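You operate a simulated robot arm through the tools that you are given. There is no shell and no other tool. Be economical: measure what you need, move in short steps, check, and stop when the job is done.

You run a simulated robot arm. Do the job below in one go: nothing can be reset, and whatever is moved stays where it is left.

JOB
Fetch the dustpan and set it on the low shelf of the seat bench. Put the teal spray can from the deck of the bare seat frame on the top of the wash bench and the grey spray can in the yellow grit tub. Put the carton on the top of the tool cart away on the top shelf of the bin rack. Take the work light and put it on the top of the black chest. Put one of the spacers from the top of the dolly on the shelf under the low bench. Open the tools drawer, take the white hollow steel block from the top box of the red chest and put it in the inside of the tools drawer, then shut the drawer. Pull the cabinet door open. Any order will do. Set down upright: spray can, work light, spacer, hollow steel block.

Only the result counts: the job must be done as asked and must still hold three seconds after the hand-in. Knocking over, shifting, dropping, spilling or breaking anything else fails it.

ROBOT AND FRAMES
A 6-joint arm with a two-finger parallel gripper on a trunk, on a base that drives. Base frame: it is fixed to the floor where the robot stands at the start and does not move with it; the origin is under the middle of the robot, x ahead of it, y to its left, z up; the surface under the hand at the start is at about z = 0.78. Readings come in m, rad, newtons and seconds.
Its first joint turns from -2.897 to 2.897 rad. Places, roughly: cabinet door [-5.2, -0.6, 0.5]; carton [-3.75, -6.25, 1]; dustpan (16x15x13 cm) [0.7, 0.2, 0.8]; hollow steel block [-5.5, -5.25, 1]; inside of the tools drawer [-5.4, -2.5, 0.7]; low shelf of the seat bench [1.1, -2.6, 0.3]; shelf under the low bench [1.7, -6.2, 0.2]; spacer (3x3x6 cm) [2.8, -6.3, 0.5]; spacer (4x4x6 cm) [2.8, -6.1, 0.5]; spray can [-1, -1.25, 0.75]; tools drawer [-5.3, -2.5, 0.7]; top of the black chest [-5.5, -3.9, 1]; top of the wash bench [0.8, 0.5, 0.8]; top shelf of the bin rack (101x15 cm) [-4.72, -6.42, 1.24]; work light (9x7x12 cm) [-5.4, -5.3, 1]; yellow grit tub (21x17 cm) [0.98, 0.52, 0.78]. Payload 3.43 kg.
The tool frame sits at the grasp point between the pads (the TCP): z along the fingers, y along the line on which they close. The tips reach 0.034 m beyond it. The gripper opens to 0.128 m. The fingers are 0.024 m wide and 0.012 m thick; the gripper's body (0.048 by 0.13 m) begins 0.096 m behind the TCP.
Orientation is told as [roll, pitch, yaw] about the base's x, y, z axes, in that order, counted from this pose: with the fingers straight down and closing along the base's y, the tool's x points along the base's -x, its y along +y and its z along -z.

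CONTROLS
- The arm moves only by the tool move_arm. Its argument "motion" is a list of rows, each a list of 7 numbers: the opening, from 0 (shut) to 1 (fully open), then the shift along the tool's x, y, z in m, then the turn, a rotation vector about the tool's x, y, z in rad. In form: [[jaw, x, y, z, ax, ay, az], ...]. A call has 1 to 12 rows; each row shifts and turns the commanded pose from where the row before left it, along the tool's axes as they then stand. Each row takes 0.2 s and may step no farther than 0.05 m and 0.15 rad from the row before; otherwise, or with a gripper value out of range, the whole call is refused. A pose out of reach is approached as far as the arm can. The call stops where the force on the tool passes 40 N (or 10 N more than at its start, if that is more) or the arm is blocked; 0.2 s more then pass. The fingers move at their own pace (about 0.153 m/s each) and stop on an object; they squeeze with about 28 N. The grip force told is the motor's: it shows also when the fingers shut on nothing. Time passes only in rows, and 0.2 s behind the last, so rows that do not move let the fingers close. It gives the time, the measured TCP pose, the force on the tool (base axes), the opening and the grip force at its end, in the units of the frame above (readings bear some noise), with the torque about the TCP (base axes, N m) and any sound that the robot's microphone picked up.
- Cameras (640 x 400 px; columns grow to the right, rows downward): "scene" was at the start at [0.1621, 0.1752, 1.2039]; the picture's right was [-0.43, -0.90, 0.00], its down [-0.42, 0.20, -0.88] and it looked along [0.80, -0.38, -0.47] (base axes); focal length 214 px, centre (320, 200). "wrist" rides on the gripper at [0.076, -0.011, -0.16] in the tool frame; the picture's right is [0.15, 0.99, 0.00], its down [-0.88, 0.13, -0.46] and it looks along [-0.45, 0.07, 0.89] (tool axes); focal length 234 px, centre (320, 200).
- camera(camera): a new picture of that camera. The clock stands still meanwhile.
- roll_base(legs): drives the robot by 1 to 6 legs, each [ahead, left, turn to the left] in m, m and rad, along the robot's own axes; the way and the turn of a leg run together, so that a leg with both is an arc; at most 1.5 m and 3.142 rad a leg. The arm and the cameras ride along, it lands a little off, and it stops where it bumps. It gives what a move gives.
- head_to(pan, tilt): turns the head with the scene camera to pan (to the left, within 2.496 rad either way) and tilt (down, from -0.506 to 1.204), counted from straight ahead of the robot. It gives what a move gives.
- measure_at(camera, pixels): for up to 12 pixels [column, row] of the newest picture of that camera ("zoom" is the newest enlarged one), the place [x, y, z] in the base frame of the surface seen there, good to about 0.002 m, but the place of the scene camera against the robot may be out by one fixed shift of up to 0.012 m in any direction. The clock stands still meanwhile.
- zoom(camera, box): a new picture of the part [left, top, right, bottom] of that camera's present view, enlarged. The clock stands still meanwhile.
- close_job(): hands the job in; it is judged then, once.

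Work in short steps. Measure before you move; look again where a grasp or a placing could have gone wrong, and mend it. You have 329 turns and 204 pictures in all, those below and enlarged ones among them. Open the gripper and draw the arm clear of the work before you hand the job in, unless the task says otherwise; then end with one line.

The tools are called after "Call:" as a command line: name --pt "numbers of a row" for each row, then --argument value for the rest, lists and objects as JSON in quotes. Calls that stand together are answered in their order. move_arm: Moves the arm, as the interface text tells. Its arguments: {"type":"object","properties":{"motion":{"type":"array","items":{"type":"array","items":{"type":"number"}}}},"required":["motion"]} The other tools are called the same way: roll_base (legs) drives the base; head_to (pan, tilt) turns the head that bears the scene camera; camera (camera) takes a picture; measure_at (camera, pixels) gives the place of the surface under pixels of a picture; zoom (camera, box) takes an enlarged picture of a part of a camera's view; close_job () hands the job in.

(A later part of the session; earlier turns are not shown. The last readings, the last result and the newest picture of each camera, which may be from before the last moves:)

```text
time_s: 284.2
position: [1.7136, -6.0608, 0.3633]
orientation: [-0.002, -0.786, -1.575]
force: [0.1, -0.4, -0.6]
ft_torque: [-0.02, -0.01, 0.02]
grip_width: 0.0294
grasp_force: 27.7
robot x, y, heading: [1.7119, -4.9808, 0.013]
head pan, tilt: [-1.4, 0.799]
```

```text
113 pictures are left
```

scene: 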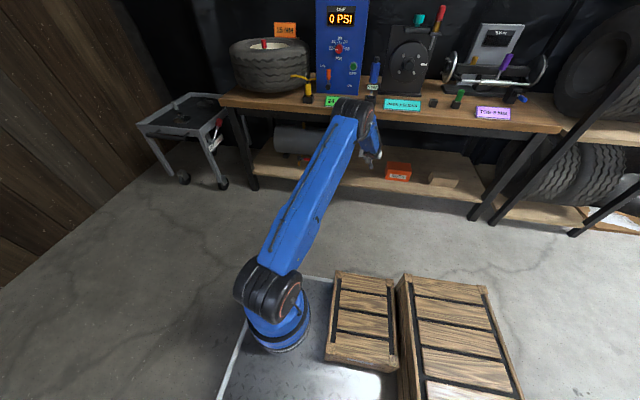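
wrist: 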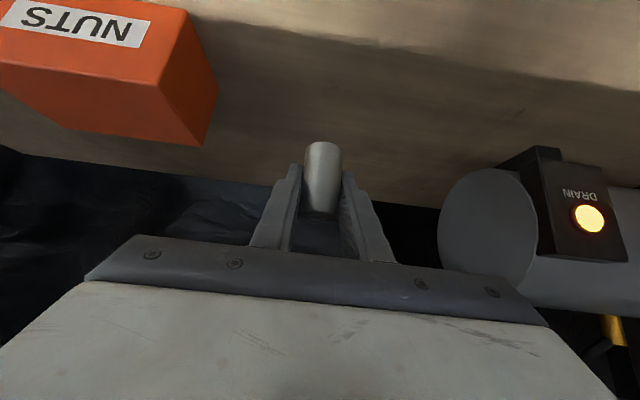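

Over the shelf between the NUTS box and the heater. I lower to ~1 cm above.

Call:
move_arm --pt "0 0.0212 0 0.0212 0 0 0" --pt "0 0.0212 0 0.0212 0 0 0" --pt "0 0.0212 0 0.0212 0 0 0" --pt "0 0.0106 0 0.0106 0 0 0" --pt "0 0 0 0 0 0 0"

Call:
camera --camera "wrist"

Call:
measure_at --camera "wrist" --pixels '[[322, 145], [322, 130], [322, 170], [280, 130], [360, 130], [322, 110]]'

```text
time_s: 285.4
position: [1.7133, -6.0595, 0.2561]
orientation: [0.0, -0.786, -1.577]
force: [-0.1, 0.1, -1.0]
ft_torque: [-0.04, -0.03, -0.03]
grip_width: 0.0293
grasp_force: 28.4
robot x, y, heading: [1.7111, -4.9754, 0.014]
head pan, tilt: [-1.4, 0.799]
```

```text
112 pictures are left
```

wrist: 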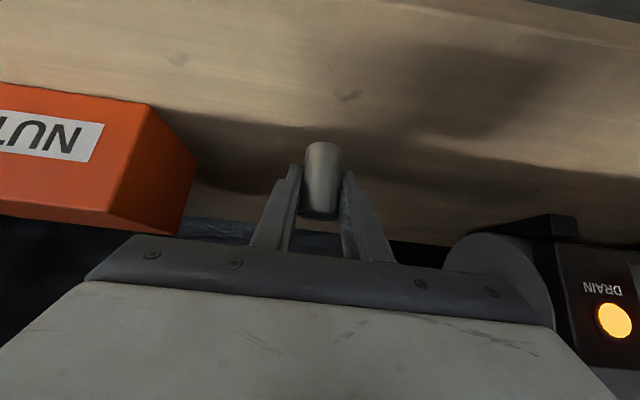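

```text
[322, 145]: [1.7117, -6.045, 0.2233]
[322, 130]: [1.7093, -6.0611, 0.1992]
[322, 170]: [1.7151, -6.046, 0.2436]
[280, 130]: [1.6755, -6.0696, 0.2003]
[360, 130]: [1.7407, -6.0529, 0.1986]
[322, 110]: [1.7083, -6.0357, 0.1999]
```

Spacer foot ≈0.221, shelf ≈0.199. I lower by steps until contact.

Call:
move_arm --pt "0 0.0057 0 0.0057 0 0 0" --pt "0 0.0035 0 0.0035 0 0 0" --pt "0 0 0 0 0 0 0"

Call:
move_arm --pt "0 0.0021 0 0.0021 0 0 0" --pt "0 0 0 0 0 0 0"

Call:
move_arm --pt "0 0.0018 0 0.0018 0 0 0" --pt "0 0 0 0 0 0 0"

```text
time_s: 286.2
position: [1.7131, -6.0614, 0.2407]
orientation: [-0.001, -0.788, -1.576]
force: [0.6, -0.4, 0.0]
ft_torque: [0.01, -0.01, -0.01]
grip_width: 0.029
grasp_force: 28.2
robot x, y, heading: [1.7142, -4.9787, 0.016]
head pan, tilt: [-1.4, 0.799]
```

```text
time_s: 286.8
position: [1.7141, -6.0609, 0.2357]
orientation: [0.001, -0.786, -1.576]
force: [-0.9, 0.1, -0.8]
ft_torque: [0.0, -0.03, -0.01]
grip_width: 0.0294
grasp_force: 28.1
robot x, y, heading: [1.7131, -4.9772, 0.018]
head pan, tilt: [-1.4, 0.799]
```

```text
time_s: 287.4
position: [1.7135, -6.0619, 0.2361]
orientation: [0.001, -0.788, -1.577]
force: [1.4, 0.7, 13.4]
ft_torque: [0.16, -0.07, 0.02]
grip_width: 0.0291
grasp_force: 28.0
robot x, y, heading: [1.7133, -4.9822, 0.015]
head pan, tilt: [-1.4, 0.799]
```

Contact. I open and withdraw along the axis, then check the spacer.

Call:
move_arm --pt "0.1 0 0 0 0 0 0" --pt "0.45 0 0 0 0 0 0" --pt "0.45 0 0 0 0 0 0" --pt "0.45 0 0 -0.03 0 0 0" --pt "0.45 0 0 -0.04 0 0 0" --pt "0.45 0.01 0 -0.04 0 0 0" --pt "0.45 0.02 0 -0.04 0 0 0" --pt "0.45 0.03 0 -0.04 0 0 0"

Call:
camera --camera "wrist"

```text
time_s: 289.2
position: [1.7178, -5.8828, 0.3294]
orientation: [-0.001, -0.783, -1.576]
force: [0.1, -0.1, 0.3]
ft_torque: [-0.05, -0.01, -0.02]
grip_width: 0.0574
grasp_force: 0.0
robot x, y, heading: [1.7133, -4.9787, 0.017]
head pan, tilt: [-1.4, 0.799]
```

```text
111 pictures are left
```

wrist: 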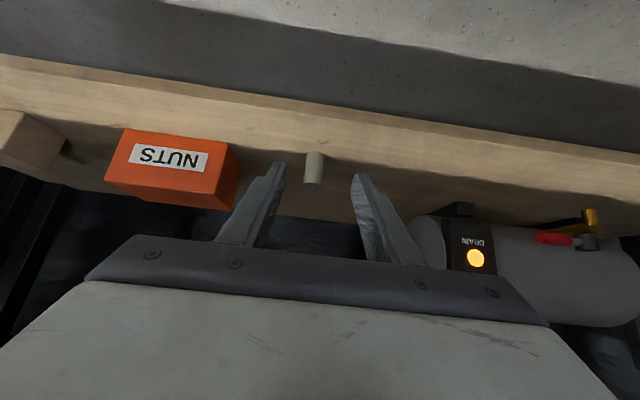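

The spacer stands upright on the shelf. I pull back and up to a travel pose, then drive west.

Call:
move_arm --pt "0.5 0.02 0 -0.04 0 0 0" --pt "0.5 0 0 -0.045 0 0 0" --pt "0.5 0 0 -0.045 0 0 0" --pt "0.5 0 0 -0.045 0 0 0" --pt "0.5 0 0 -0.045 0 0 0" --pt "0.5 0 0 -0.045 0 0 0" --pt "0.5 0 0 -0.045 0 0 0" --pt "0.5 0 0 -0.045 0 0 0" --pt "0.5 0 0 -0.045 0 0 0" --pt "0.5 -0.03 0 -0.03 0 0 0" --pt "0.5 -0.03 0 -0.03 0 0 0" --pt "0.5 -0.03 0 -0.03 0 0 0"

Call:
move_arm --pt "0.5 -0.03 0 -0.03 0 0 0" --pt "0.5 -0.03 0 -0.03 0 0 0" --pt "0.5 -0.03 0 -0.03 0 0 0" --pt "0.5 -0.03 0 -0.03 0 0 0" --pt "0.5 -0.03 0 -0.03 0 0 0"

Call:
roll_base --legs '[[-1.4, 0, -0.015], [-1.4, 0, 0]]'

Call:
head_to --pan -2.3 --tilt 0.4

Call:
camera --camera "scene"

```text
time_s: 291.8
position: [1.7181, -5.5869, 0.7228]
orientation: [0.0, -0.785, -1.58]
force: [0.8, -0.1, -0.8]
ft_torque: [0.01, 0.0, 0.03]
grip_width: 0.064
grasp_force: 0.1
robot x, y, heading: [1.7145, -4.9761, 0.015]
head pan, tilt: [-1.4, 0.799]
```

```text
time_s: 293.0
position: [1.7172, -5.5857, 0.9373]
orientation: [-0.002, -0.785, -1.575]
force: [0.7, -0.8, -0.5]
ft_torque: [-0.04, 0.04, 0.02]
grip_width: 0.0641
grasp_force: 0.0
robot x, y, heading: [1.7104, -4.9785, 0.015]
head pan, tilt: [-1.4, 0.799]
```

```text
time_s: 306.4
position: [-1.083, -5.5651, 0.9355]
orientation: [0.0, -0.786, -1.628]
force: [-0.3, -0.1, 0.5]
ft_torque: [-0.01, 0.01, 0.0]
grip_width: 0.064
grasp_force: 0.0
robot x, y, heading: [-1.0522, -4.9609, -0.041]
head pan, tilt: [-1.4, 0.799]
```

```text
time_s: 307.6
position: [-1.0826, -5.5653, 0.9364]
orientation: [-0.001, -0.785, -1.628]
force: [-0.4, 0.5, -0.8]
ft_torque: [-0.02, -0.03, -0.01]
grip_width: 0.0638
grasp_force: 0.0
robot x, y, heading: [-1.0528, -4.959, -0.037]
head pan, tilt: [-2.3, 0.4]
```

```text
110 pictures are left
```

scene: 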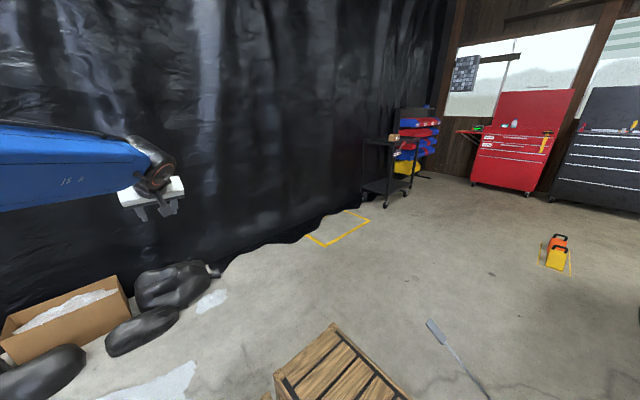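

I see the tool cart (385,170) with the carton on top, the bin rack behind it, and the red chest. I measure obstacles along the way.

Call:
measure_at --camera "scene" --pixels '[[432, 326], [470, 370], [555, 265], [365, 200], [408, 195], [393, 137], [385, 145], [510, 180], [405, 125], [320, 243], [180, 270], [210, 300]]'

Call:
zoom --camera "scene" --box '[340, 80, 580, 230]'

```text
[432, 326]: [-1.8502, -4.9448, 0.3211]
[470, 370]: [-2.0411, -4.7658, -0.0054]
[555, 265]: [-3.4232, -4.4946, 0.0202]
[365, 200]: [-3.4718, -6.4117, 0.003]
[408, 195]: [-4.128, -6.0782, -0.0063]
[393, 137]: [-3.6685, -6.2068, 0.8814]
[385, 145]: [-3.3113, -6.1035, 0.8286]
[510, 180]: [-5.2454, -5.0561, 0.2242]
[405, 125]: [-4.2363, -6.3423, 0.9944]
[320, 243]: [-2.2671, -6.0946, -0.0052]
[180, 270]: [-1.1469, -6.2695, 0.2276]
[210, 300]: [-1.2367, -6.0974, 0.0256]
```

```text
2.67 times, centred on (460, 155) of scene
```

zoom: 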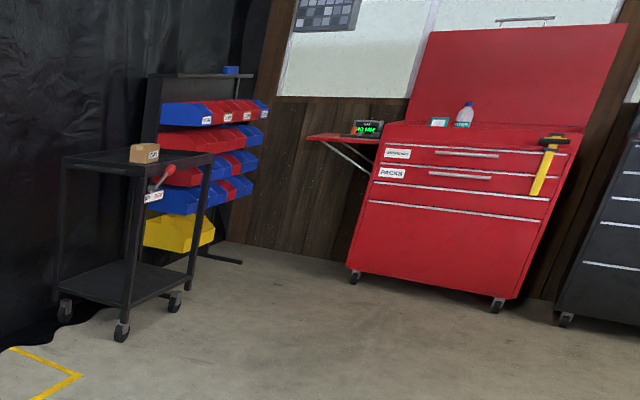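

The jack handle is at (−1.85,−4.95), so I shift south to y≈−5.45 and go west to x≈−3.55.

Call:
roll_base --legs '[[0, 0, 0.039], [0, -0.48, 0], [-1.25, 0, 0], [-1.2, 0, 0]]'

Call:
head_to --pan -1.9 --tilt 0.4

Call:
camera --camera "scene"

Call:
camera --camera "wrist"

```text
time_s: 322.5
position: [-3.539, -6.0123, 0.9361]
orientation: [-0.002, -0.787, -1.623]
force: [-0.9, -0.1, 0.8]
ft_torque: [0.01, 0.0, 0.0]
grip_width: 0.0641
grasp_force: 0.1
robot x, y, heading: [-3.5137, -5.4075, -0.03]
head pan, tilt: [-2.3, 0.4]
```

```text
time_s: 323.4
position: [-3.5377, -6.012, 0.9354]
orientation: [-0.003, -0.785, -1.624]
force: [0.2, -0.5, 0.1]
ft_torque: [0.01, -0.02, 0.0]
grip_width: 0.064
grasp_force: 0.1
robot x, y, heading: [-3.5124, -5.4071, -0.031]
head pan, tilt: [-1.901, 0.4]
```

```text
108 pictures are left
```

scene: 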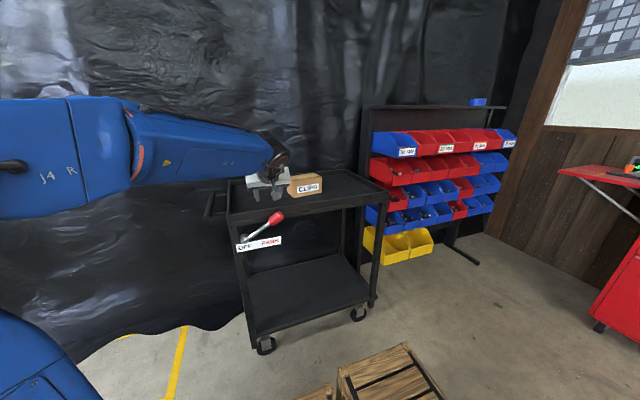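

```text
107 pictures are left
```

wrist: 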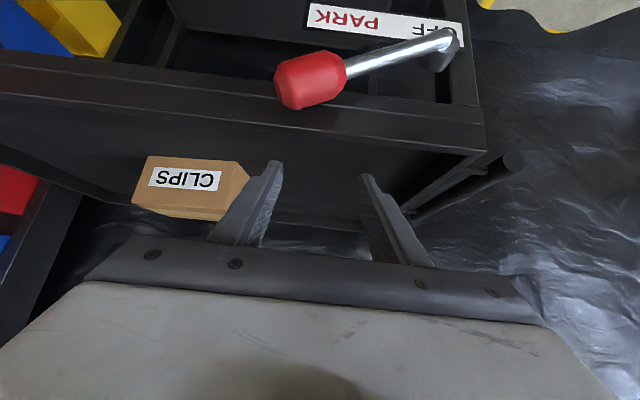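

I raise the hand 10 cm for safety and measure the carton "CLIPS" and the rack's top shelf.

Call:
move_arm --pt "0.8 -0.0283 0 -0.0283 0 0 0" --pt "0.8 -0.0283 0 -0.0283 0 0 0" --pt "0.8 -0.0283 0 -0.0283 0 0 0"

Call:
zoom --camera "scene" --box '[190, 80, 530, 280]'

Call:
camera --camera "wrist"

```text
time_s: 324.2
position: [-3.5382, -6.012, 1.0602]
orientation: [-0.002, -0.786, -1.626]
force: [-0.1, 0.6, -0.1]
ft_torque: [0.0, 0.01, -0.01]
grip_width: 0.1025
grasp_force: 0.0
robot x, y, heading: [-3.5109, -5.4031, -0.029]
head pan, tilt: [-1.901, 0.4]
```

```text
1.88 times, centred on (360, 180) of scene
```

zoom: 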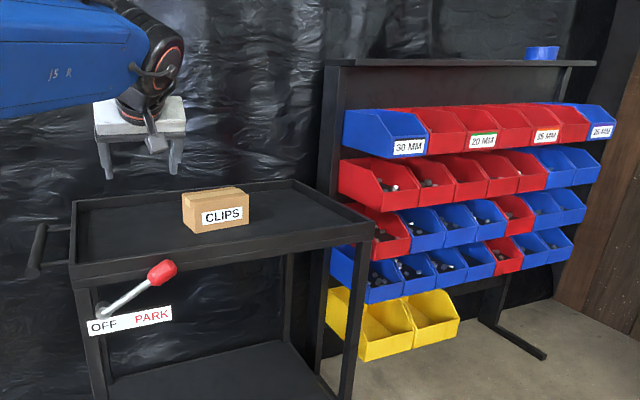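

```text
105 pictures are left
```

wrist: 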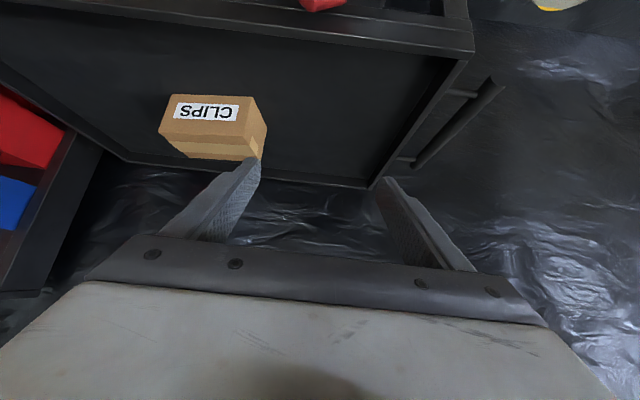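

Call:
measure_at --camera "wrist" --pixels '[[175, 98], [250, 100], [160, 133], [242, 138], [178, 152], [245, 158], [265, 125], [254, 103], [200, 145], [120, 120], [310, 60]]'

Call:
measure_at --camera "zoom" --pixels '[[335, 63], [590, 65], [450, 62], [330, 75], [540, 60], [540, 48], [350, 110], [400, 62], [480, 68]]'

```text
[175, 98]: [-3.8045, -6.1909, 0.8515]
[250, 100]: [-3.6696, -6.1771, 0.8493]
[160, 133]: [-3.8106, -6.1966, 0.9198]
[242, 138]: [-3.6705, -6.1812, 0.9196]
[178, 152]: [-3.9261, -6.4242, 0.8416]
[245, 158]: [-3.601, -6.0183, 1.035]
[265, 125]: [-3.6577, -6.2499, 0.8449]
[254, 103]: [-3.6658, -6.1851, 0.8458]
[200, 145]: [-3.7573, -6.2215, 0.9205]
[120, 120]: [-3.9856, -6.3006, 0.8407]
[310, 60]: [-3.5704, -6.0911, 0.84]
```

```text
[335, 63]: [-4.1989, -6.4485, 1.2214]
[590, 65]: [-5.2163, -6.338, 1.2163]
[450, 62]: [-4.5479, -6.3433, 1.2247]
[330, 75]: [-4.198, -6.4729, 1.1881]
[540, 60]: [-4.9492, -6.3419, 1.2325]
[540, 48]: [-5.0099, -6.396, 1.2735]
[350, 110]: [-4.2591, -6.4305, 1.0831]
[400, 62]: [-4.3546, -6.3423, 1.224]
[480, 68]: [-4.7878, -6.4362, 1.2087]
```

Carton: front edge (−3.81,−6.197)–(−3.67,−6.181), z 0.84–0.92, depth ≈8 cm; it is 14 cm wide, so I must grip front-to-back. I turn the tool to vertical, closing along y.

Call:
move_arm --pt "0.8 0 0 0 0 0.131 0" --pt "0.8 0 0 0 0 0.131 0" --pt "0.8 0 0 0 0 0.131 0" --pt "0.8 0 0 0 0 0.131 0" --pt "0.8 0 0 0 0 0.131 0" --pt "0.8 0 0 0 0 0.131 0"

Call:
move_arm --pt "0.8 0 0 0 0 0 0.141" --pt "0.8 0 0 0 0 0 0.141" --pt "0.8 0 0 0 0 0 0.141" --pt "0.8 0 0 0 0 0 0.141" --pt "0.8 0 0 0 0 0 0.141" --pt "0.8 0 0 0 0 0 0.141" --pt "0.8 0 0 0 0 0 0.141" --pt "0.8 0 0 0 0 0 0.141" --pt "0.8 0 0 0 0 0 0.141" --pt "0.8 0 0 0 0 0 0.141"

Call:
camera --camera "wrist"

```text
time_s: 325.6
position: [-3.5386, -6.0112, 1.0565]
orientation: [-0.001, 0.002, -1.624]
force: [0.2, 0.5, 0.4]
ft_torque: [-0.05, 0.03, -0.02]
grip_width: 0.1027
grasp_force: 0.1
robot x, y, heading: [-3.5134, -5.4066, -0.032]
head pan, tilt: [-1.901, 0.4]
```

```text
time_s: 327.8
position: [-3.5391, -6.0113, 1.0551]
orientation: [0.0, 0.0, -3.036]
force: [-0.6, -0.9, 0.6]
ft_torque: [-0.02, -0.01, 0.02]
grip_width: 0.1025
grasp_force: 0.1
robot x, y, heading: [-3.5104, -5.4068, -0.031]
head pan, tilt: [-1.901, 0.4]
```

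```text
104 pictures are left
```

wrist: 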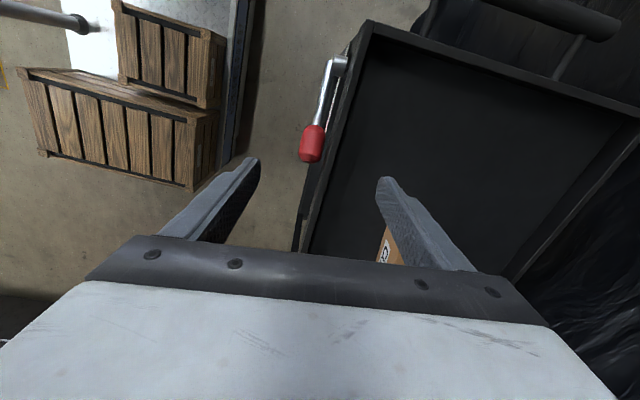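

I move over toward the carton and look straight down on it.

Call:
move_arm --pt "0.8 -0.0163 0.0405 0 0 0 0" --pt "0.8 -0.0163 0.0405 0 0 0 0" --pt "0.8 -0.0163 0.0405 0 0 0 0" --pt "0.8 -0.0163 0.0405 0 0 0 0" --pt "0.8 -0.0163 0.0405 0 0 0 0" --pt "0.8 0 0 0 0 0 0"

Call:
camera --camera "wrist"

```text
time_s: 329.2
position: [-3.5903, -6.2057, 1.0305]
orientation: [0.002, -0.003, -3.036]
force: [0.3, 0.2, 0.2]
ft_torque: [0.02, -0.04, 0.02]
grip_width: 0.1026
grasp_force: 0.1
out of reach, approached as far as the arm can: row 4, 5
robot x, y, heading: [-3.5108, -5.4104, -0.028]
head pan, tilt: [-1.901, 0.4]
```

```text
103 pictures are left
```

wrist: 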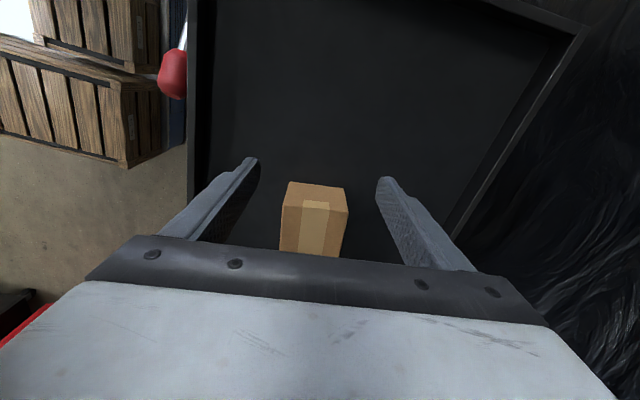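

Vertical reach ends here; I bring the base 0.2 m closer (and 0.17 m west).

Call:
roll_base --legs '[[0, 0.0, 0.03], [-0.15, 0, 0], [0, -0.2, 0]]'

Call:
camera --camera "wrist"

```text
time_s: 332.1
position: [-3.7258, -6.4068, 1.0315]
orientation: [0.0, -0.003, -3.008]
force: [-0.2, 0.2, -0.3]
ft_torque: [0.0, 0.0, -0.03]
grip_width: 0.1022
grasp_force: 0.0
robot x, y, heading: [-3.6721, -5.6048, -0.009]
head pan, tilt: [-1.901, 0.4]
```

```text
102 pictures are left
```

wrist: 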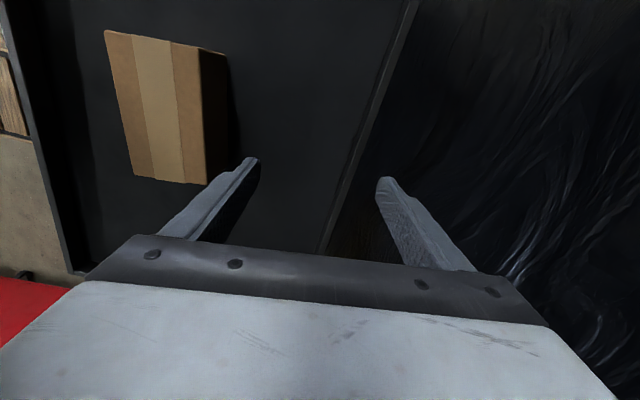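

Call:
measure_at --camera "wrist" --pixels '[[106, 32], [200, 50], [135, 175], [206, 184], [225, 55], [228, 155], [300, 150]]'

```text
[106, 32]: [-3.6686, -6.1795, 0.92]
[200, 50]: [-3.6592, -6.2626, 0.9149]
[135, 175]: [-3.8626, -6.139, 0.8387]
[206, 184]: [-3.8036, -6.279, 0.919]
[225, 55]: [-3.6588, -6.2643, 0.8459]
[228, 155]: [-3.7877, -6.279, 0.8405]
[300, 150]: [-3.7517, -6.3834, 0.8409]
```

Carton top centre (−3.7355,−6.2294), depth 8.3 cm, yaw ≈0.113. I move over it and descend to z≈0.885.

Call:
move_arm --pt "0.92 0.0035 -0.0443 0 0 0 0.005" --pt "0.92 0.0035 -0.0443 0 0 0 0.005" --pt "0.92 0.0035 -0.0443 0 0 0 0.005" --pt "0.92 0.0035 -0.0443 0 0 0 0.005" --pt "0.92 0 0 0 0 0 0"

```text
time_s: 333.3
position: [-3.7313, -6.2297, 1.0316]
orientation: [0.001, -0.002, -3.028]
force: [1.1, 0.8, 0.3]
ft_torque: [0.0, 0.01, -0.01]
grip_width: 0.118
grasp_force: 0.0
robot x, y, heading: [-3.6738, -5.6048, -0.011]
head pan, tilt: [-1.901, 0.4]
```

Call:
move_arm --pt "0.92 -0.004 0 0.037 0 0 0" --pt "0.92 0 0 0.037 0 0 0" --pt "0.92 0 0 0.037 0 0 0" --pt "0.92 0 0 0.034 0 0 0" --pt "0.92 0 0 0 0 0 0"

Call:
camera --camera "wrist"

```text
time_s: 334.5
position: [-3.7405, -6.2312, 0.888]
orientation: [0.004, -0.002, -3.029]
force: [0.2, 1.5, 0.5]
ft_torque: [0.02, -0.01, 0.0]
grip_width: 0.1178
grasp_force: 0.0
robot x, y, heading: [-3.6673, -5.6042, -0.006]
head pan, tilt: [-1.901, 0.4]
```

```text
101 pictures are left
```

wrist: 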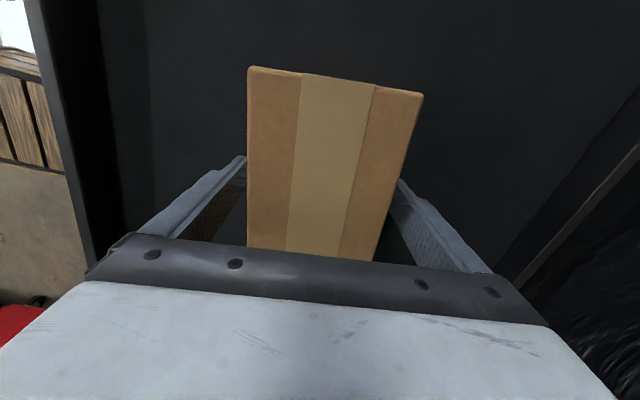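

The carton is between the fingers. I close and lift.

Call:
move_arm --pt "0 0 0 0 0 0 0" --pt "0 0 0 0 0 0 0" --pt "0 0 0 0 0 0 0" --pt "0 0 0 -0.02 0 0 0" --pt "0 0 0 -0.04 0 0 0" --pt "0 0 0 -0.04 0 0 0" --pt "0 0 0 -0.04 0 0 0"

Call:
camera --camera "wrist"

```text
time_s: 336.1
position: [-3.742, -6.2269, 1.0275]
orientation: [0.001, -0.001, -3.029]
force: [-0.6, 0.4, -3.7]
ft_torque: [0.05, 0.02, 0.02]
grip_width: 0.0899
grasp_force: 27.8
robot x, y, heading: [-3.6707, -5.6072, -0.005]
head pan, tilt: [-1.901, 0.4]
```

```text
100 pictures are left
```

wrist: 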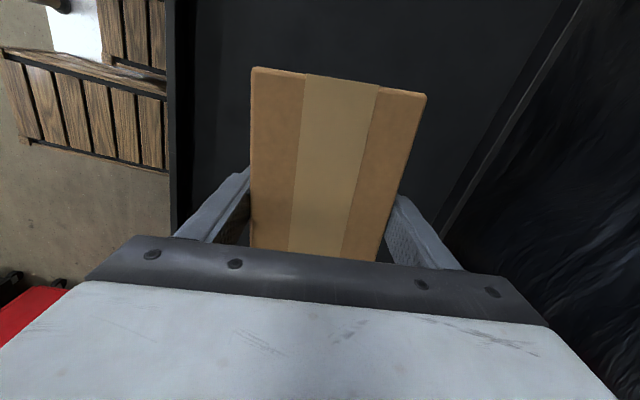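

Held level (0.09 m wide). I raise it to z≈1.35.

Call:
move_arm --pt "0 0 0 -0.04 0 0 0" --pt "0 0 0 -0.04 0 0 0" --pt "0 0 0 -0.04 0 0 0" --pt "0 0 0 -0.04 0 0 0" --pt "0 0 0 -0.04 0 0 0" --pt "0 0 0 -0.04 0 0 0" --pt "0 0 0 -0.04 0 0 0" --pt "0 0 0 -0.04 0 0 0" --pt "0 0 0 0 0 0 0"

Call:
head_to --pan -2.1 --tilt 0.2

Call:
camera --camera "scene"

```text
time_s: 338.1
position: [-3.7152, -6.1902, 1.1465]
orientation: [0.008, -0.006, -3.028]
force: [0.1, 0.3, -3.4]
ft_torque: [0.0, 0.01, -0.05]
grip_width: 0.09
grasp_force: 28.6
out of reach, approached as far as the arm can: row 3, 4, 5, 6, 7, 8
robot x, y, heading: [-3.6737, -5.602, -0.01]
head pan, tilt: [-1.901, 0.4]
```

```text
time_s: 338.9
position: [-3.7155, -6.1892, 1.1462]
orientation: [0.006, -0.004, -3.028]
force: [-0.3, -0.2, -2.8]
ft_torque: [-0.05, 0.01, 0.03]
grip_width: 0.0901
grasp_force: 28.4
robot x, y, heading: [-3.6716, -5.608, -0.004]
head pan, tilt: [-2.1, 0.201]
```

```text
99 pictures are left
```

scene: 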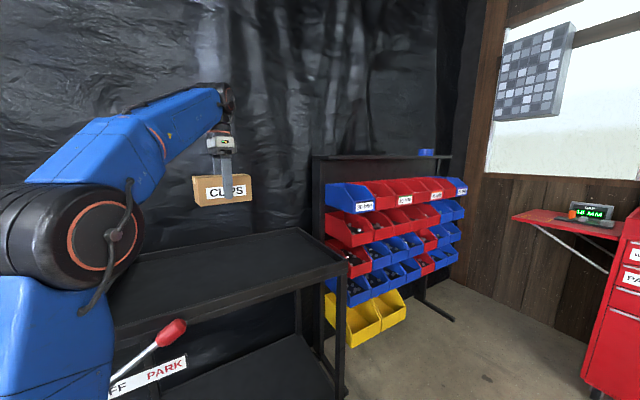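

The arm can't lift a vertical tool to the 1.24 m shelf, so I'll re-grip: set the carton back on the cart turned 90°, then take it from the north with a strongly tilted tool. First down to z≈0.99 while turning.

Call:
move_arm --pt "0 0 0 0.03 0 0 -0.1" --pt "0 0 0 0.03 0 0 -0.14" --pt "0 0 0 0.03 0 0 -0.14" --pt "0 0 0 0.03 0 0 -0.14" --pt "0 0 0 0.03 0 0 -0.14" --pt "0 0 0 0 0 0 -0.14" --pt "0 0 0 0 0 0 -0.14" --pt "0 0 0 0 0 0 -0.14" --pt "0 0 0 0 0 0 -0.14" --pt "0 0 0 0 0 0 -0.14" --pt "0 0 0 0 0 0 -0.1"

Call:
camera --camera "scene"

```text
time_s: 341.3
position: [-3.7132, -6.1898, 0.9949]
orientation: [-0.002, -0.002, -1.567]
force: [-0.7, 0.7, -3.1]
ft_torque: [-0.01, -0.02, 0.03]
grip_width: 0.0901
grasp_force: 28.0
robot x, y, heading: [-3.6708, -5.6057, -0.003]
head pan, tilt: [-2.1, 0.201]
```

```text
98 pictures are left
```

scene: 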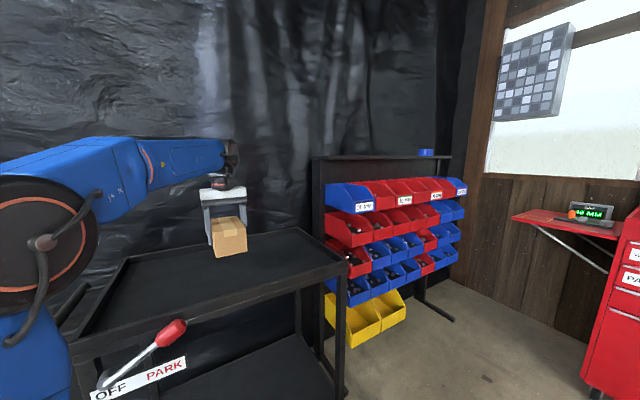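

Turned as wanted. I shift to y≈−6.24 and lower to the cart top.

Call:
move_arm --pt "0 -0.025 0 0.02 0 0 0" --pt "0 -0.025 0 0.03 0 0 0" --pt "0 0 0 0.03 0 0 0" --pt "0 0 0 0.017 0 0 0" --pt "0 0 0 0 0 0 0"

Call:
move_arm --pt "0 0 0 0.003 0 0 0" --pt "0 0 0 0.003 0 0 0" --pt "0 0 0 0 0 0 0"

```text
time_s: 342.5
position: [-3.714, -6.2391, 0.8968]
orientation: [-0.003, -0.002, -1.569]
force: [0.0, -0.8, -3.4]
ft_torque: [-0.02, -0.01, -0.01]
grip_width: 0.0899
grasp_force: 27.8
robot x, y, heading: [-3.6722, -5.6055, -0.009]
head pan, tilt: [-2.1, 0.201]
```

```text
time_s: 343.3
position: [-3.7151, -6.2401, 0.89]
orientation: [-0.002, -0.002, -1.569]
force: [-0.7, 0.1, -3.2]
ft_torque: [-0.01, 0.02, -0.01]
grip_width: 0.0897
grasp_force: 28.4
robot x, y, heading: [-3.6709, -5.6062, -0.003]
head pan, tilt: [-2.1, 0.201]
```

Call:
move_arm --pt "0 0 0 0.002 0 0 0" --pt "0 0 0 0 0 0 0"

Call:
move_arm --pt "0 0 0 0.0015 0 0 0" --pt "0 0 0 0 0 0 0"

```text
time_s: 343.9
position: [-3.7158, -6.2402, 0.8879]
orientation: [-0.002, -0.003, -1.568]
force: [0.3, -0.1, -2.0]
ft_torque: [0.0, 0.0, -0.02]
grip_width: 0.0899
grasp_force: 28.1
robot x, y, heading: [-3.6712, -5.6041, -0.004]
head pan, tilt: [-2.1, 0.201]
```

```text
time_s: 344.5
position: [-3.7155, -6.2409, 0.8869]
orientation: [-0.004, -0.005, -1.569]
force: [0.6, -6.2, 14.5]
ft_torque: [0.54, -0.78, -0.27]
grip_width: 0.09
grasp_force: 27.6
robot x, y, heading: [-3.6745, -5.6036, -0.009]
head pan, tilt: [-2.1, 0.201]
```

Carton rests on the cart. I open, rise 13 cm, and tilt the tool 60° toward the wall.

Call:
move_arm --pt "0.3 0 0 0 0 0 0" --pt "0.92 0 0 0 0 0 0" --pt "0.92 0 0 0 0 0 0" --pt "0.92 0 0 -0.04 0 0 0" --pt "0.92 0 0 -0.045 0 0 0" --pt "0.92 0 0 -0.045 0 0 0"

Call:
move_arm --pt "0.92 0 0 0 0 -0.131 0" --pt "0.92 0 0 0 0 -0.131 0" --pt "0.92 0 0 0 0 -0.131 0" --pt "0.92 0 0 0 0 -0.131 0" --pt "0.92 0 0 0 0 -0.131 0" --pt "0.92 0 0 0 0 -0.131 0" --pt "0.92 0 0 0 0 -0.131 0" --pt "0.92 0 0 0 0 -0.131 0"

Call:
camera --camera "wrist"

```text
time_s: 345.9
position: [-3.7183, -6.2407, 1.0178]
orientation: [-0.001, -0.002, -1.569]
force: [-0.3, -0.2, 0.5]
ft_torque: [0.0, 0.0, 0.01]
grip_width: 0.118
grasp_force: 0.0
robot x, y, heading: [-3.6701, -5.6058, -0.01]
head pan, tilt: [-2.1, 0.201]
```

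```text
time_s: 347.7
position: [-3.7164, -6.2396, 1.0182]
orientation: [-0.006, -1.053, -1.565]
force: [-0.2, -0.1, 1.0]
ft_torque: [0.02, 0.0, -0.03]
grip_width: 0.1179
grasp_force: 0.0
robot x, y, heading: [-3.6697, -5.6078, -0.006]
head pan, tilt: [-2.1, 0.201]
```

```text
97 pictures are left
```

wrist: 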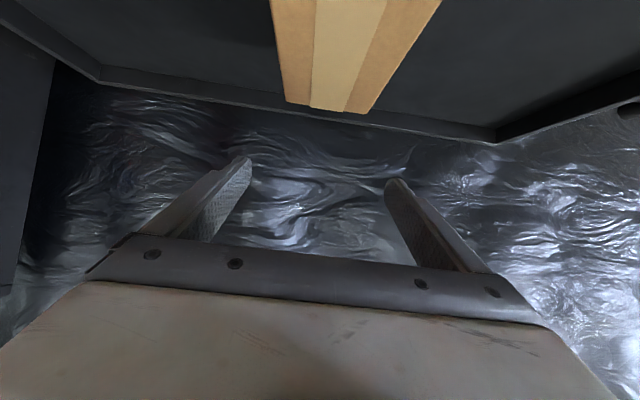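

I check the carton's edges against the tool's centre line.

Call:
measure_at --camera "wrist" --pixels '[[288, 98], [308, 106], [372, 108], [285, 40], [425, 40], [272, 5], [438, 5]]'

```text
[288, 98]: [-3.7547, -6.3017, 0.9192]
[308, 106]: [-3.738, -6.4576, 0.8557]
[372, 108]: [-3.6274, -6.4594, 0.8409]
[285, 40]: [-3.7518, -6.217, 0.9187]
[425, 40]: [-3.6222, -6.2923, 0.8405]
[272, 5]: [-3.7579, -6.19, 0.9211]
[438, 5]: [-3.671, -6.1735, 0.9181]
```

Centred within 3 mm. I go straight down 13 cm and close.

Call:
move_arm --pt "0.92 0.0288 0 0.0166 0 0 0" --pt "0.92 0.0288 0 0.0166 0 0 0" --pt "0.92 0.0288 0 0.0166 0 0 0" --pt "0.92 0.0288 0 0.0166 0 0 0" --pt "0.92 0 0 0 0 0 0"

Call:
camera --camera "wrist"

```text
time_s: 348.9
position: [-3.7155, -6.2404, 0.8813]
orientation: [-0.005, -1.05, -1.564]
force: [0.4, -0.9, 0.9]
ft_torque: [0.03, 0.0, -0.01]
grip_width: 0.1178
grasp_force: 0.0
robot x, y, heading: [-3.6704, -5.6068, -0.008]
head pan, tilt: [-2.1, 0.201]
```

```text
96 pictures are left
```

wrist: 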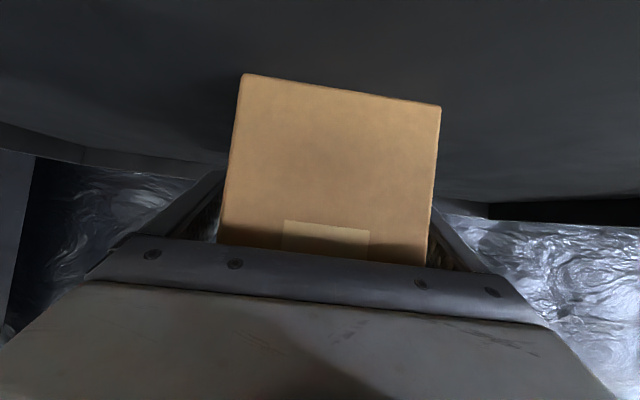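

I close and lift straight up.

Call:
move_arm --pt "0 0 0 0 0 0 0" --pt "0 0 0 0 0 0 0" --pt "0 0 0 0 0 0 0" --pt "0 -0.0173 0 -0.01 0 0 0" --pt "0 -0.026 0 -0.015 0 0 0" --pt "0 -0.026 0 -0.015 0 0 0" --pt "0 -0.026 0 -0.015 0 0 0" --pt "0 0 0 0 0 0 0"

Call:
camera --camera "wrist"

```text
time_s: 350.7
position: [-3.716, -6.239, 0.9932]
orientation: [-0.003, -1.051, -1.566]
force: [0.1, -0.6, -3.0]
ft_torque: [-0.03, -0.03, 0.06]
grip_width: 0.0899
grasp_force: 28.0
robot x, y, heading: [-3.6668, -5.6076, -0.002]
head pan, tilt: [-2.1, 0.201]
```

```text
95 pictures are left
```

wrist: 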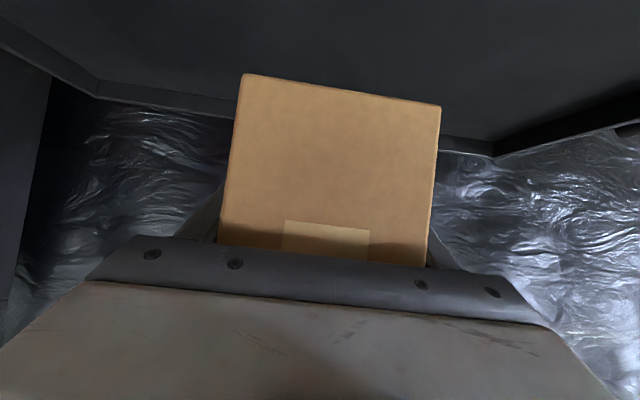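

Held firmly and level. I raise to z≈1.35.

Call:
move_arm --pt "0 -0.0346 0 -0.02 0 0 0" --pt "0 -0.0346 0 -0.02 0 0 0" --pt "0 -0.0346 0 -0.02 0 0 0" --pt "0 -0.0346 0 -0.02 0 0 0" --pt "0 -0.0346 0 -0.02 0 0 0" --pt "0 -0.0346 0 -0.02 0 0 0" --pt "0 -0.0346 0 -0.02 0 0 0" --pt "0 -0.0346 0 -0.02 0 0 0" --pt "0 -0.0346 0 -0.02 0 0 0" --pt "0 0 0 0 0 0 0"

```text
time_s: 352.9
position: [-3.7164, -6.2372, 1.3527]
orientation: [-0.002, -1.049, -1.566]
force: [0.1, 1.0, -3.6]
ft_torque: [-0.02, 0.02, -0.01]
grip_width: 0.0898
grasp_force: 27.9
robot x, y, heading: [-3.6709, -5.6064, -0.006]
head pan, tilt: [-2.1, 0.201]
```

Reached. I drive 0.88 m west to bring the carton in front of the rack.

Call:
roll_base --legs '[[-0.88, 0, 0.005]]'

Call:
head_to --pan -1.7 --tilt 0.2

Call:
camera --camera "scene"

Call:
camera --camera "wrist"

```text
time_s: 357.6
position: [-4.6049, -6.2405, 1.3511]
orientation: [-0.005, -1.052, -1.549]
force: [0.1, 0.0, -3.5]
ft_torque: [-0.01, -0.03, -0.01]
grip_width: 0.09
grasp_force: 28.0
robot x, y, heading: [-4.5691, -5.6136, 0.009]
head pan, tilt: [-2.1, 0.201]
```

```text
time_s: 358.5
position: [-4.6038, -6.2402, 1.3511]
orientation: [-0.004, -1.049, -1.55]
force: [-0.3, 0.5, -3.3]
ft_torque: [-0.02, 0.03, -0.02]
grip_width: 0.0898
grasp_force: 27.8
robot x, y, heading: [-4.5656, -5.6098, 0.013]
head pan, tilt: [-1.7, 0.201]
```

```text
94 pictures are left
```

scene: 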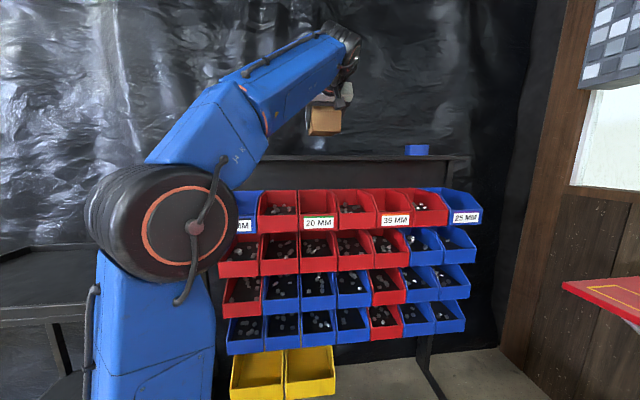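

```text
93 pictures are left
```

wrist: 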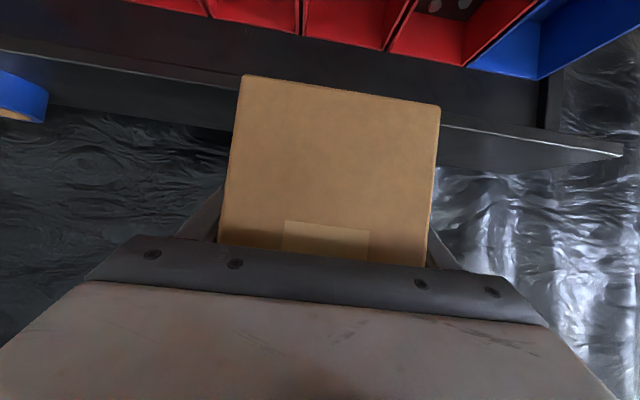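

Call:
measure_at --camera "wrist" --pixels '[[150, 82], [150, 100], [150, 116], [480, 125], [480, 145], [480, 165], [560, 140], [80, 62], [90, 95]]'

Call:
measure_at --camera "scene" --pixels '[[300, 158], [350, 157], [350, 152], [380, 210], [260, 375], [280, 350], [250, 240]]'

```text
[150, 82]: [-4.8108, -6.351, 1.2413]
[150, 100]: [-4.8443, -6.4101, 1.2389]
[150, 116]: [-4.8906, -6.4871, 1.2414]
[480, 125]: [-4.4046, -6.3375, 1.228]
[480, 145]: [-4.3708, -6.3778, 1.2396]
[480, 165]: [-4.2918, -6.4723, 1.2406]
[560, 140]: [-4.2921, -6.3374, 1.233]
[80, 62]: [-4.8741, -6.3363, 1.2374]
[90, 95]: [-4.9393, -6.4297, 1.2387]
```

```text
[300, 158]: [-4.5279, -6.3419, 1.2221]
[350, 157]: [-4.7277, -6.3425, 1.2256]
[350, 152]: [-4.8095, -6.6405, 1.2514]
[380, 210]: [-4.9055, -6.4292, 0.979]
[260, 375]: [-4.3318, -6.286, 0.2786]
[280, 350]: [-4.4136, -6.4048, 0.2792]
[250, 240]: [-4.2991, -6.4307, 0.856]
```

Shelf top z=1.240, y −6.337…−6.487. I strafe 0.10 m closer, then extend the arm to y≈−6.408.

Call:
roll_base --legs '[[0, -0.1, 0]]'

Call:
move_arm --pt "0 -0.0085 0 0.0147 0 0 0" --pt "0 -0.0085 0 0.0147 0 0 0" --pt "0 -0.0085 0 0.0147 0 0 0" --pt "0 -0.0085 0 0.0147 0 0 0" --pt "0 0 0 0 0 0 0"

```text
time_s: 359.6
position: [-4.6027, -6.3436, 1.3524]
orientation: [-0.003, -1.051, -1.551]
force: [-0.3, 0.0, -2.7]
ft_torque: [-0.04, 0.01, -0.03]
grip_width: 0.0897
grasp_force: 27.7
robot x, y, heading: [-4.5684, -5.7109, 0.01]
head pan, tilt: [-1.7, 0.201]
```

```text
time_s: 360.8
position: [-4.5993, -6.4114, 1.3504]
orientation: [-0.005, -1.051, -1.551]
force: [0.1, 0.5, -3.3]
ft_torque: [0.01, -0.01, -0.02]
grip_width: 0.0899
grasp_force: 28.3
robot x, y, heading: [-4.5699, -5.7103, 0.008]
head pan, tilt: [-1.7, 0.201]
```

I lower to about 1 cm above the shelf and check.

Call:
move_arm --pt "0 0.0173 0 0.01 0 0 0" --pt "0 0.0173 0 0.01 0 0 0" --pt "0 0.013 0 0.0075 0 0 0" --pt "0 0 0 0 0 0 0"

Call:
zoom --camera "scene" --box '[240, 60, 460, 200]'

Call:
camera --camera "wrist"

```text
time_s: 361.8
position: [-4.6028, -6.4105, 1.2974]
orientation: [-0.006, -1.05, -1.548]
force: [-0.4, -0.1, -3.6]
ft_torque: [0.01, -0.03, -0.01]
grip_width: 0.0899
grasp_force: 28.5
robot x, y, heading: [-4.5645, -5.7081, 0.01]
head pan, tilt: [-1.7, 0.201]
```

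```text
2.86 times, centred on (350, 130) of scene
```

zoom: 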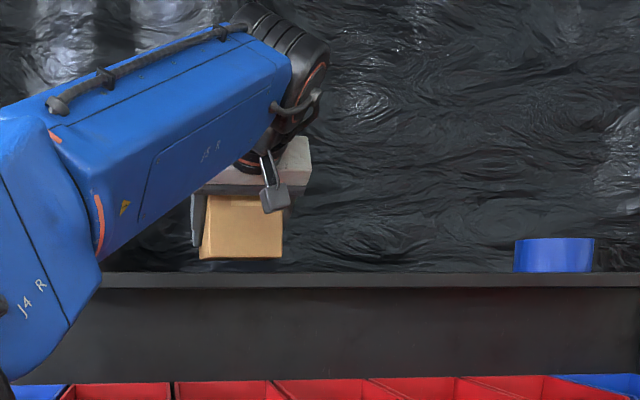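

```text
91 pictures are left
```

wrist: 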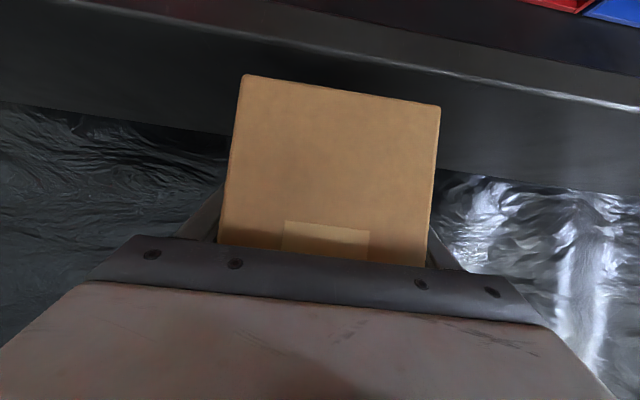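

I measure the carton's near face to confirm it is within the shelf depth.

Call:
measure_at --camera "wrist" --pixels '[[250, 82], [435, 110], [340, 98], [235, 200], [430, 220], [150, 30], [150, 90], [500, 180]]'

```text
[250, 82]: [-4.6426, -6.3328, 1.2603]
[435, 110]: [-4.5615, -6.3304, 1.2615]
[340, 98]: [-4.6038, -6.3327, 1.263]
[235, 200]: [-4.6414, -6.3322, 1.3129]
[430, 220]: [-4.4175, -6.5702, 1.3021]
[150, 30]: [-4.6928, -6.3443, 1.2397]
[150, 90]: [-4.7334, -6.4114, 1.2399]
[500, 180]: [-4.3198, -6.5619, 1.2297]
```

The near face is at −6.332 (shelf edge −6.338). I shift 8 mm inward and lower to contact.

Call:
move_arm --pt "0 -0.004 0 0.007 0 0 0" --pt "0 0.0087 0 0.005 0 0 0" --pt "0 0 0 0 0 0 0"

Call:
move_arm --pt "0 0.0026 0 0.0015 0 0 0" --pt "0 0 0 0 0 0 0"

Call:
move_arm --pt "0 0.0022 0 0.0013 0 0 0" --pt "0 0 0 0 0 0 0"

```text
time_s: 362.6
position: [-4.6008, -6.4179, 1.2897]
orientation: [-0.004, -1.052, -1.55]
force: [0.6, 0.8, -3.7]
ft_torque: [-0.04, 0.02, -0.02]
grip_width: 0.0898
grasp_force: 27.6
robot x, y, heading: [-4.5662, -5.7069, 0.007]
head pan, tilt: [-1.7, 0.201]
```

```text
time_s: 363.2
position: [-4.602, -6.4179, 1.2851]
orientation: [-0.004, -1.049, -1.551]
force: [0.1, 0.2, -4.2]
ft_torque: [0.0, -0.01, -0.02]
grip_width: 0.09
grasp_force: 28.1
robot x, y, heading: [-4.5703, -5.7143, 0.008]
head pan, tilt: [-1.7, 0.201]
```

```text
time_s: 363.8
position: [-4.6016, -6.4178, 1.2846]
orientation: [-0.003, -1.051, -1.55]
force: [0.8, 0.3, -3.1]
ft_torque: [0.0, 0.0, 0.0]
grip_width: 0.0901
grasp_force: 28.5
robot x, y, heading: [-4.5666, -5.7095, 0.01]
head pan, tilt: [-1.7, 0.201]
```

Call:
move_arm --pt "0 0.0017 0 0.001 0 0 0" --pt "0 0 0 0 0 0 0"

Call:
move_arm --pt "0 0.0017 0 0.001 0 0 0" --pt "0 0 0 0 0 0 0"

```text
time_s: 364.4
position: [-4.6011, -6.4198, 1.2817]
orientation: [-0.005, -1.054, -1.547]
force: [-4.1, -4.7, 17.1]
ft_torque: [1.41, -0.72, 0.11]
grip_width: 0.0899
grasp_force: 28.4
robot x, y, heading: [-4.567, -5.7132, 0.01]
head pan, tilt: [-1.7, 0.201]
```

```text
time_s: 365.0
position: [-4.6011, -6.4177, 1.2802]
orientation: [-0.007, -1.053, -1.549]
force: [-2.1, -7.8, 32.3]
ft_torque: [0.73, -0.24, -0.3]
grip_width: 0.0897
grasp_force: 28.1
robot x, y, heading: [-4.5683, -5.7108, 0.015]
head pan, tilt: [-1.7, 0.201]
```

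Full contact. I open, then withdraw along the tool axis.

Call:
move_arm --pt "0.8 0 0 0 0 0 0" --pt "0.95 0 0 0 0 0 0" --pt "0.95 0 0 0 0 0 0" --pt "0.95 0 0 -0.03 0 0 0" --pt "0.95 0 0 -0.04 0 0 0" --pt "0.95 0 0 -0.04 0 0 0" --pt "0.95 0 0 -0.04 0 0 0"

Call:
camera --camera "wrist"

Call:
zoom --camera "scene" --box '[240, 60, 460, 200]'

```text
time_s: 366.6
position: [-4.6024, -6.2894, 1.3485]
orientation: [-0.004, -1.051, -1.55]
force: [-0.7, -0.2, -0.5]
ft_torque: [0.01, -0.01, 0.01]
grip_width: 0.1217
grasp_force: 0.1
robot x, y, heading: [-4.5681, -5.7129, 0.008]
head pan, tilt: [-1.7, 0.201]
```

```text
90 pictures are left
```

wrist: 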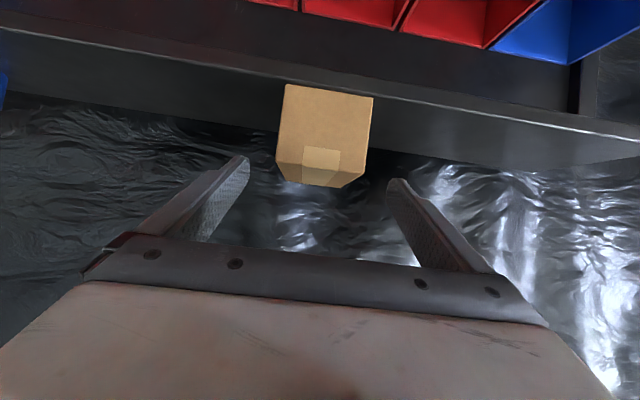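

```text
2.86 times, centred on (350, 130) of scene
```

zoom: 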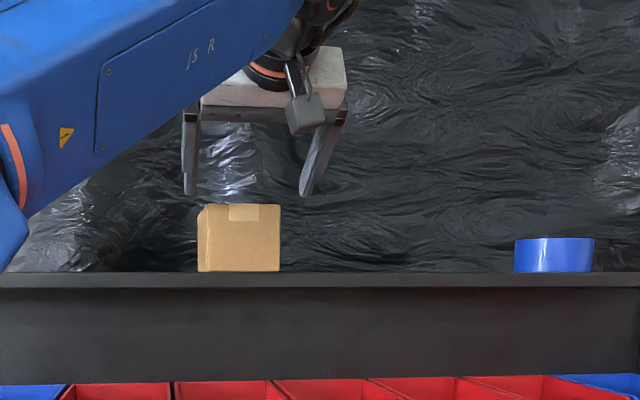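

The carton stands on the top shelf. I draw the arm back, move north, and turn so the arm faces the red chest to the west.

Call:
move_arm --pt "0.9 0 0 -0.045 0 0 0" --pt "0.9 0.005 0 -0.045 0 0 0" --pt "0.9 0.02 0 -0.035 0 0 0" --pt "0.9 0.02 0 -0.035 0 0 0"

Call:
roll_base --legs '[[0, 0.38, 0], [0, 0, -1.57]]'

Call:
head_to --pan -1.4 --tilt 0.45

Call:
camera --camera "scene"

Call:
camera --camera "wrist"

```text
time_s: 367.6
position: [-4.6038, -6.1253, 1.3902]
orientation: [-0.002, -1.051, -1.552]
force: [0.6, -0.4, -0.3]
ft_torque: [0.01, -0.01, 0.01]
grip_width: 0.115
grasp_force: 0.0
robot x, y, heading: [-4.566, -5.7095, 0.009]
head pan, tilt: [-1.7, 0.201]
```

```text
time_s: 373.9
position: [-4.9867, -5.2878, 1.3904]
orientation: [-0.003, -1.05, -3.102]
force: [-0.1, 0.2, -0.2]
ft_torque: [0.01, 0.02, -0.01]
grip_width: 0.1151
grasp_force: 0.0
robot x, y, heading: [-4.5731, -5.3119, -1.538]
head pan, tilt: [-1.7, 0.201]
```

```text
time_s: 374.7
position: [-4.9862, -5.2861, 1.3909]
orientation: [-0.002, -1.05, -3.101]
force: [-0.2, 0.3, -0.1]
ft_torque: [-0.02, 0.01, 0.02]
grip_width: 0.1155
grasp_force: 0.0
robot x, y, heading: [-4.5715, -5.3189, -1.539]
head pan, tilt: [-1.4, 0.45]
```

```text
88 pictures are left
```

scene: 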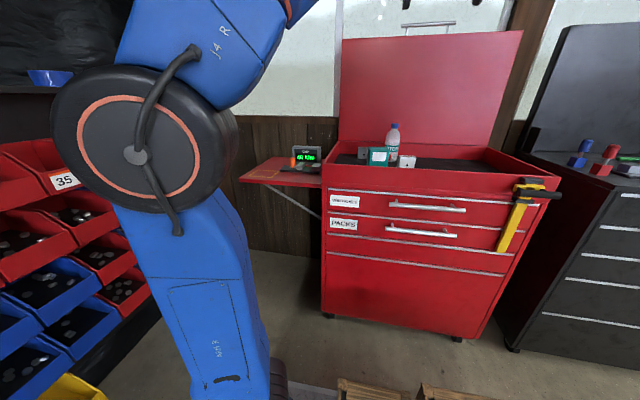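

```text
87 pictures are left
```

wrist: 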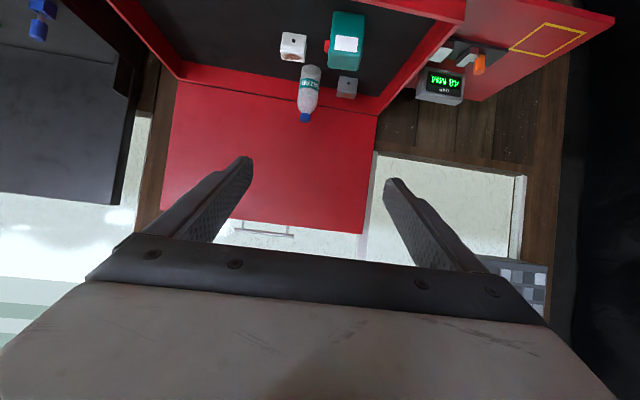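

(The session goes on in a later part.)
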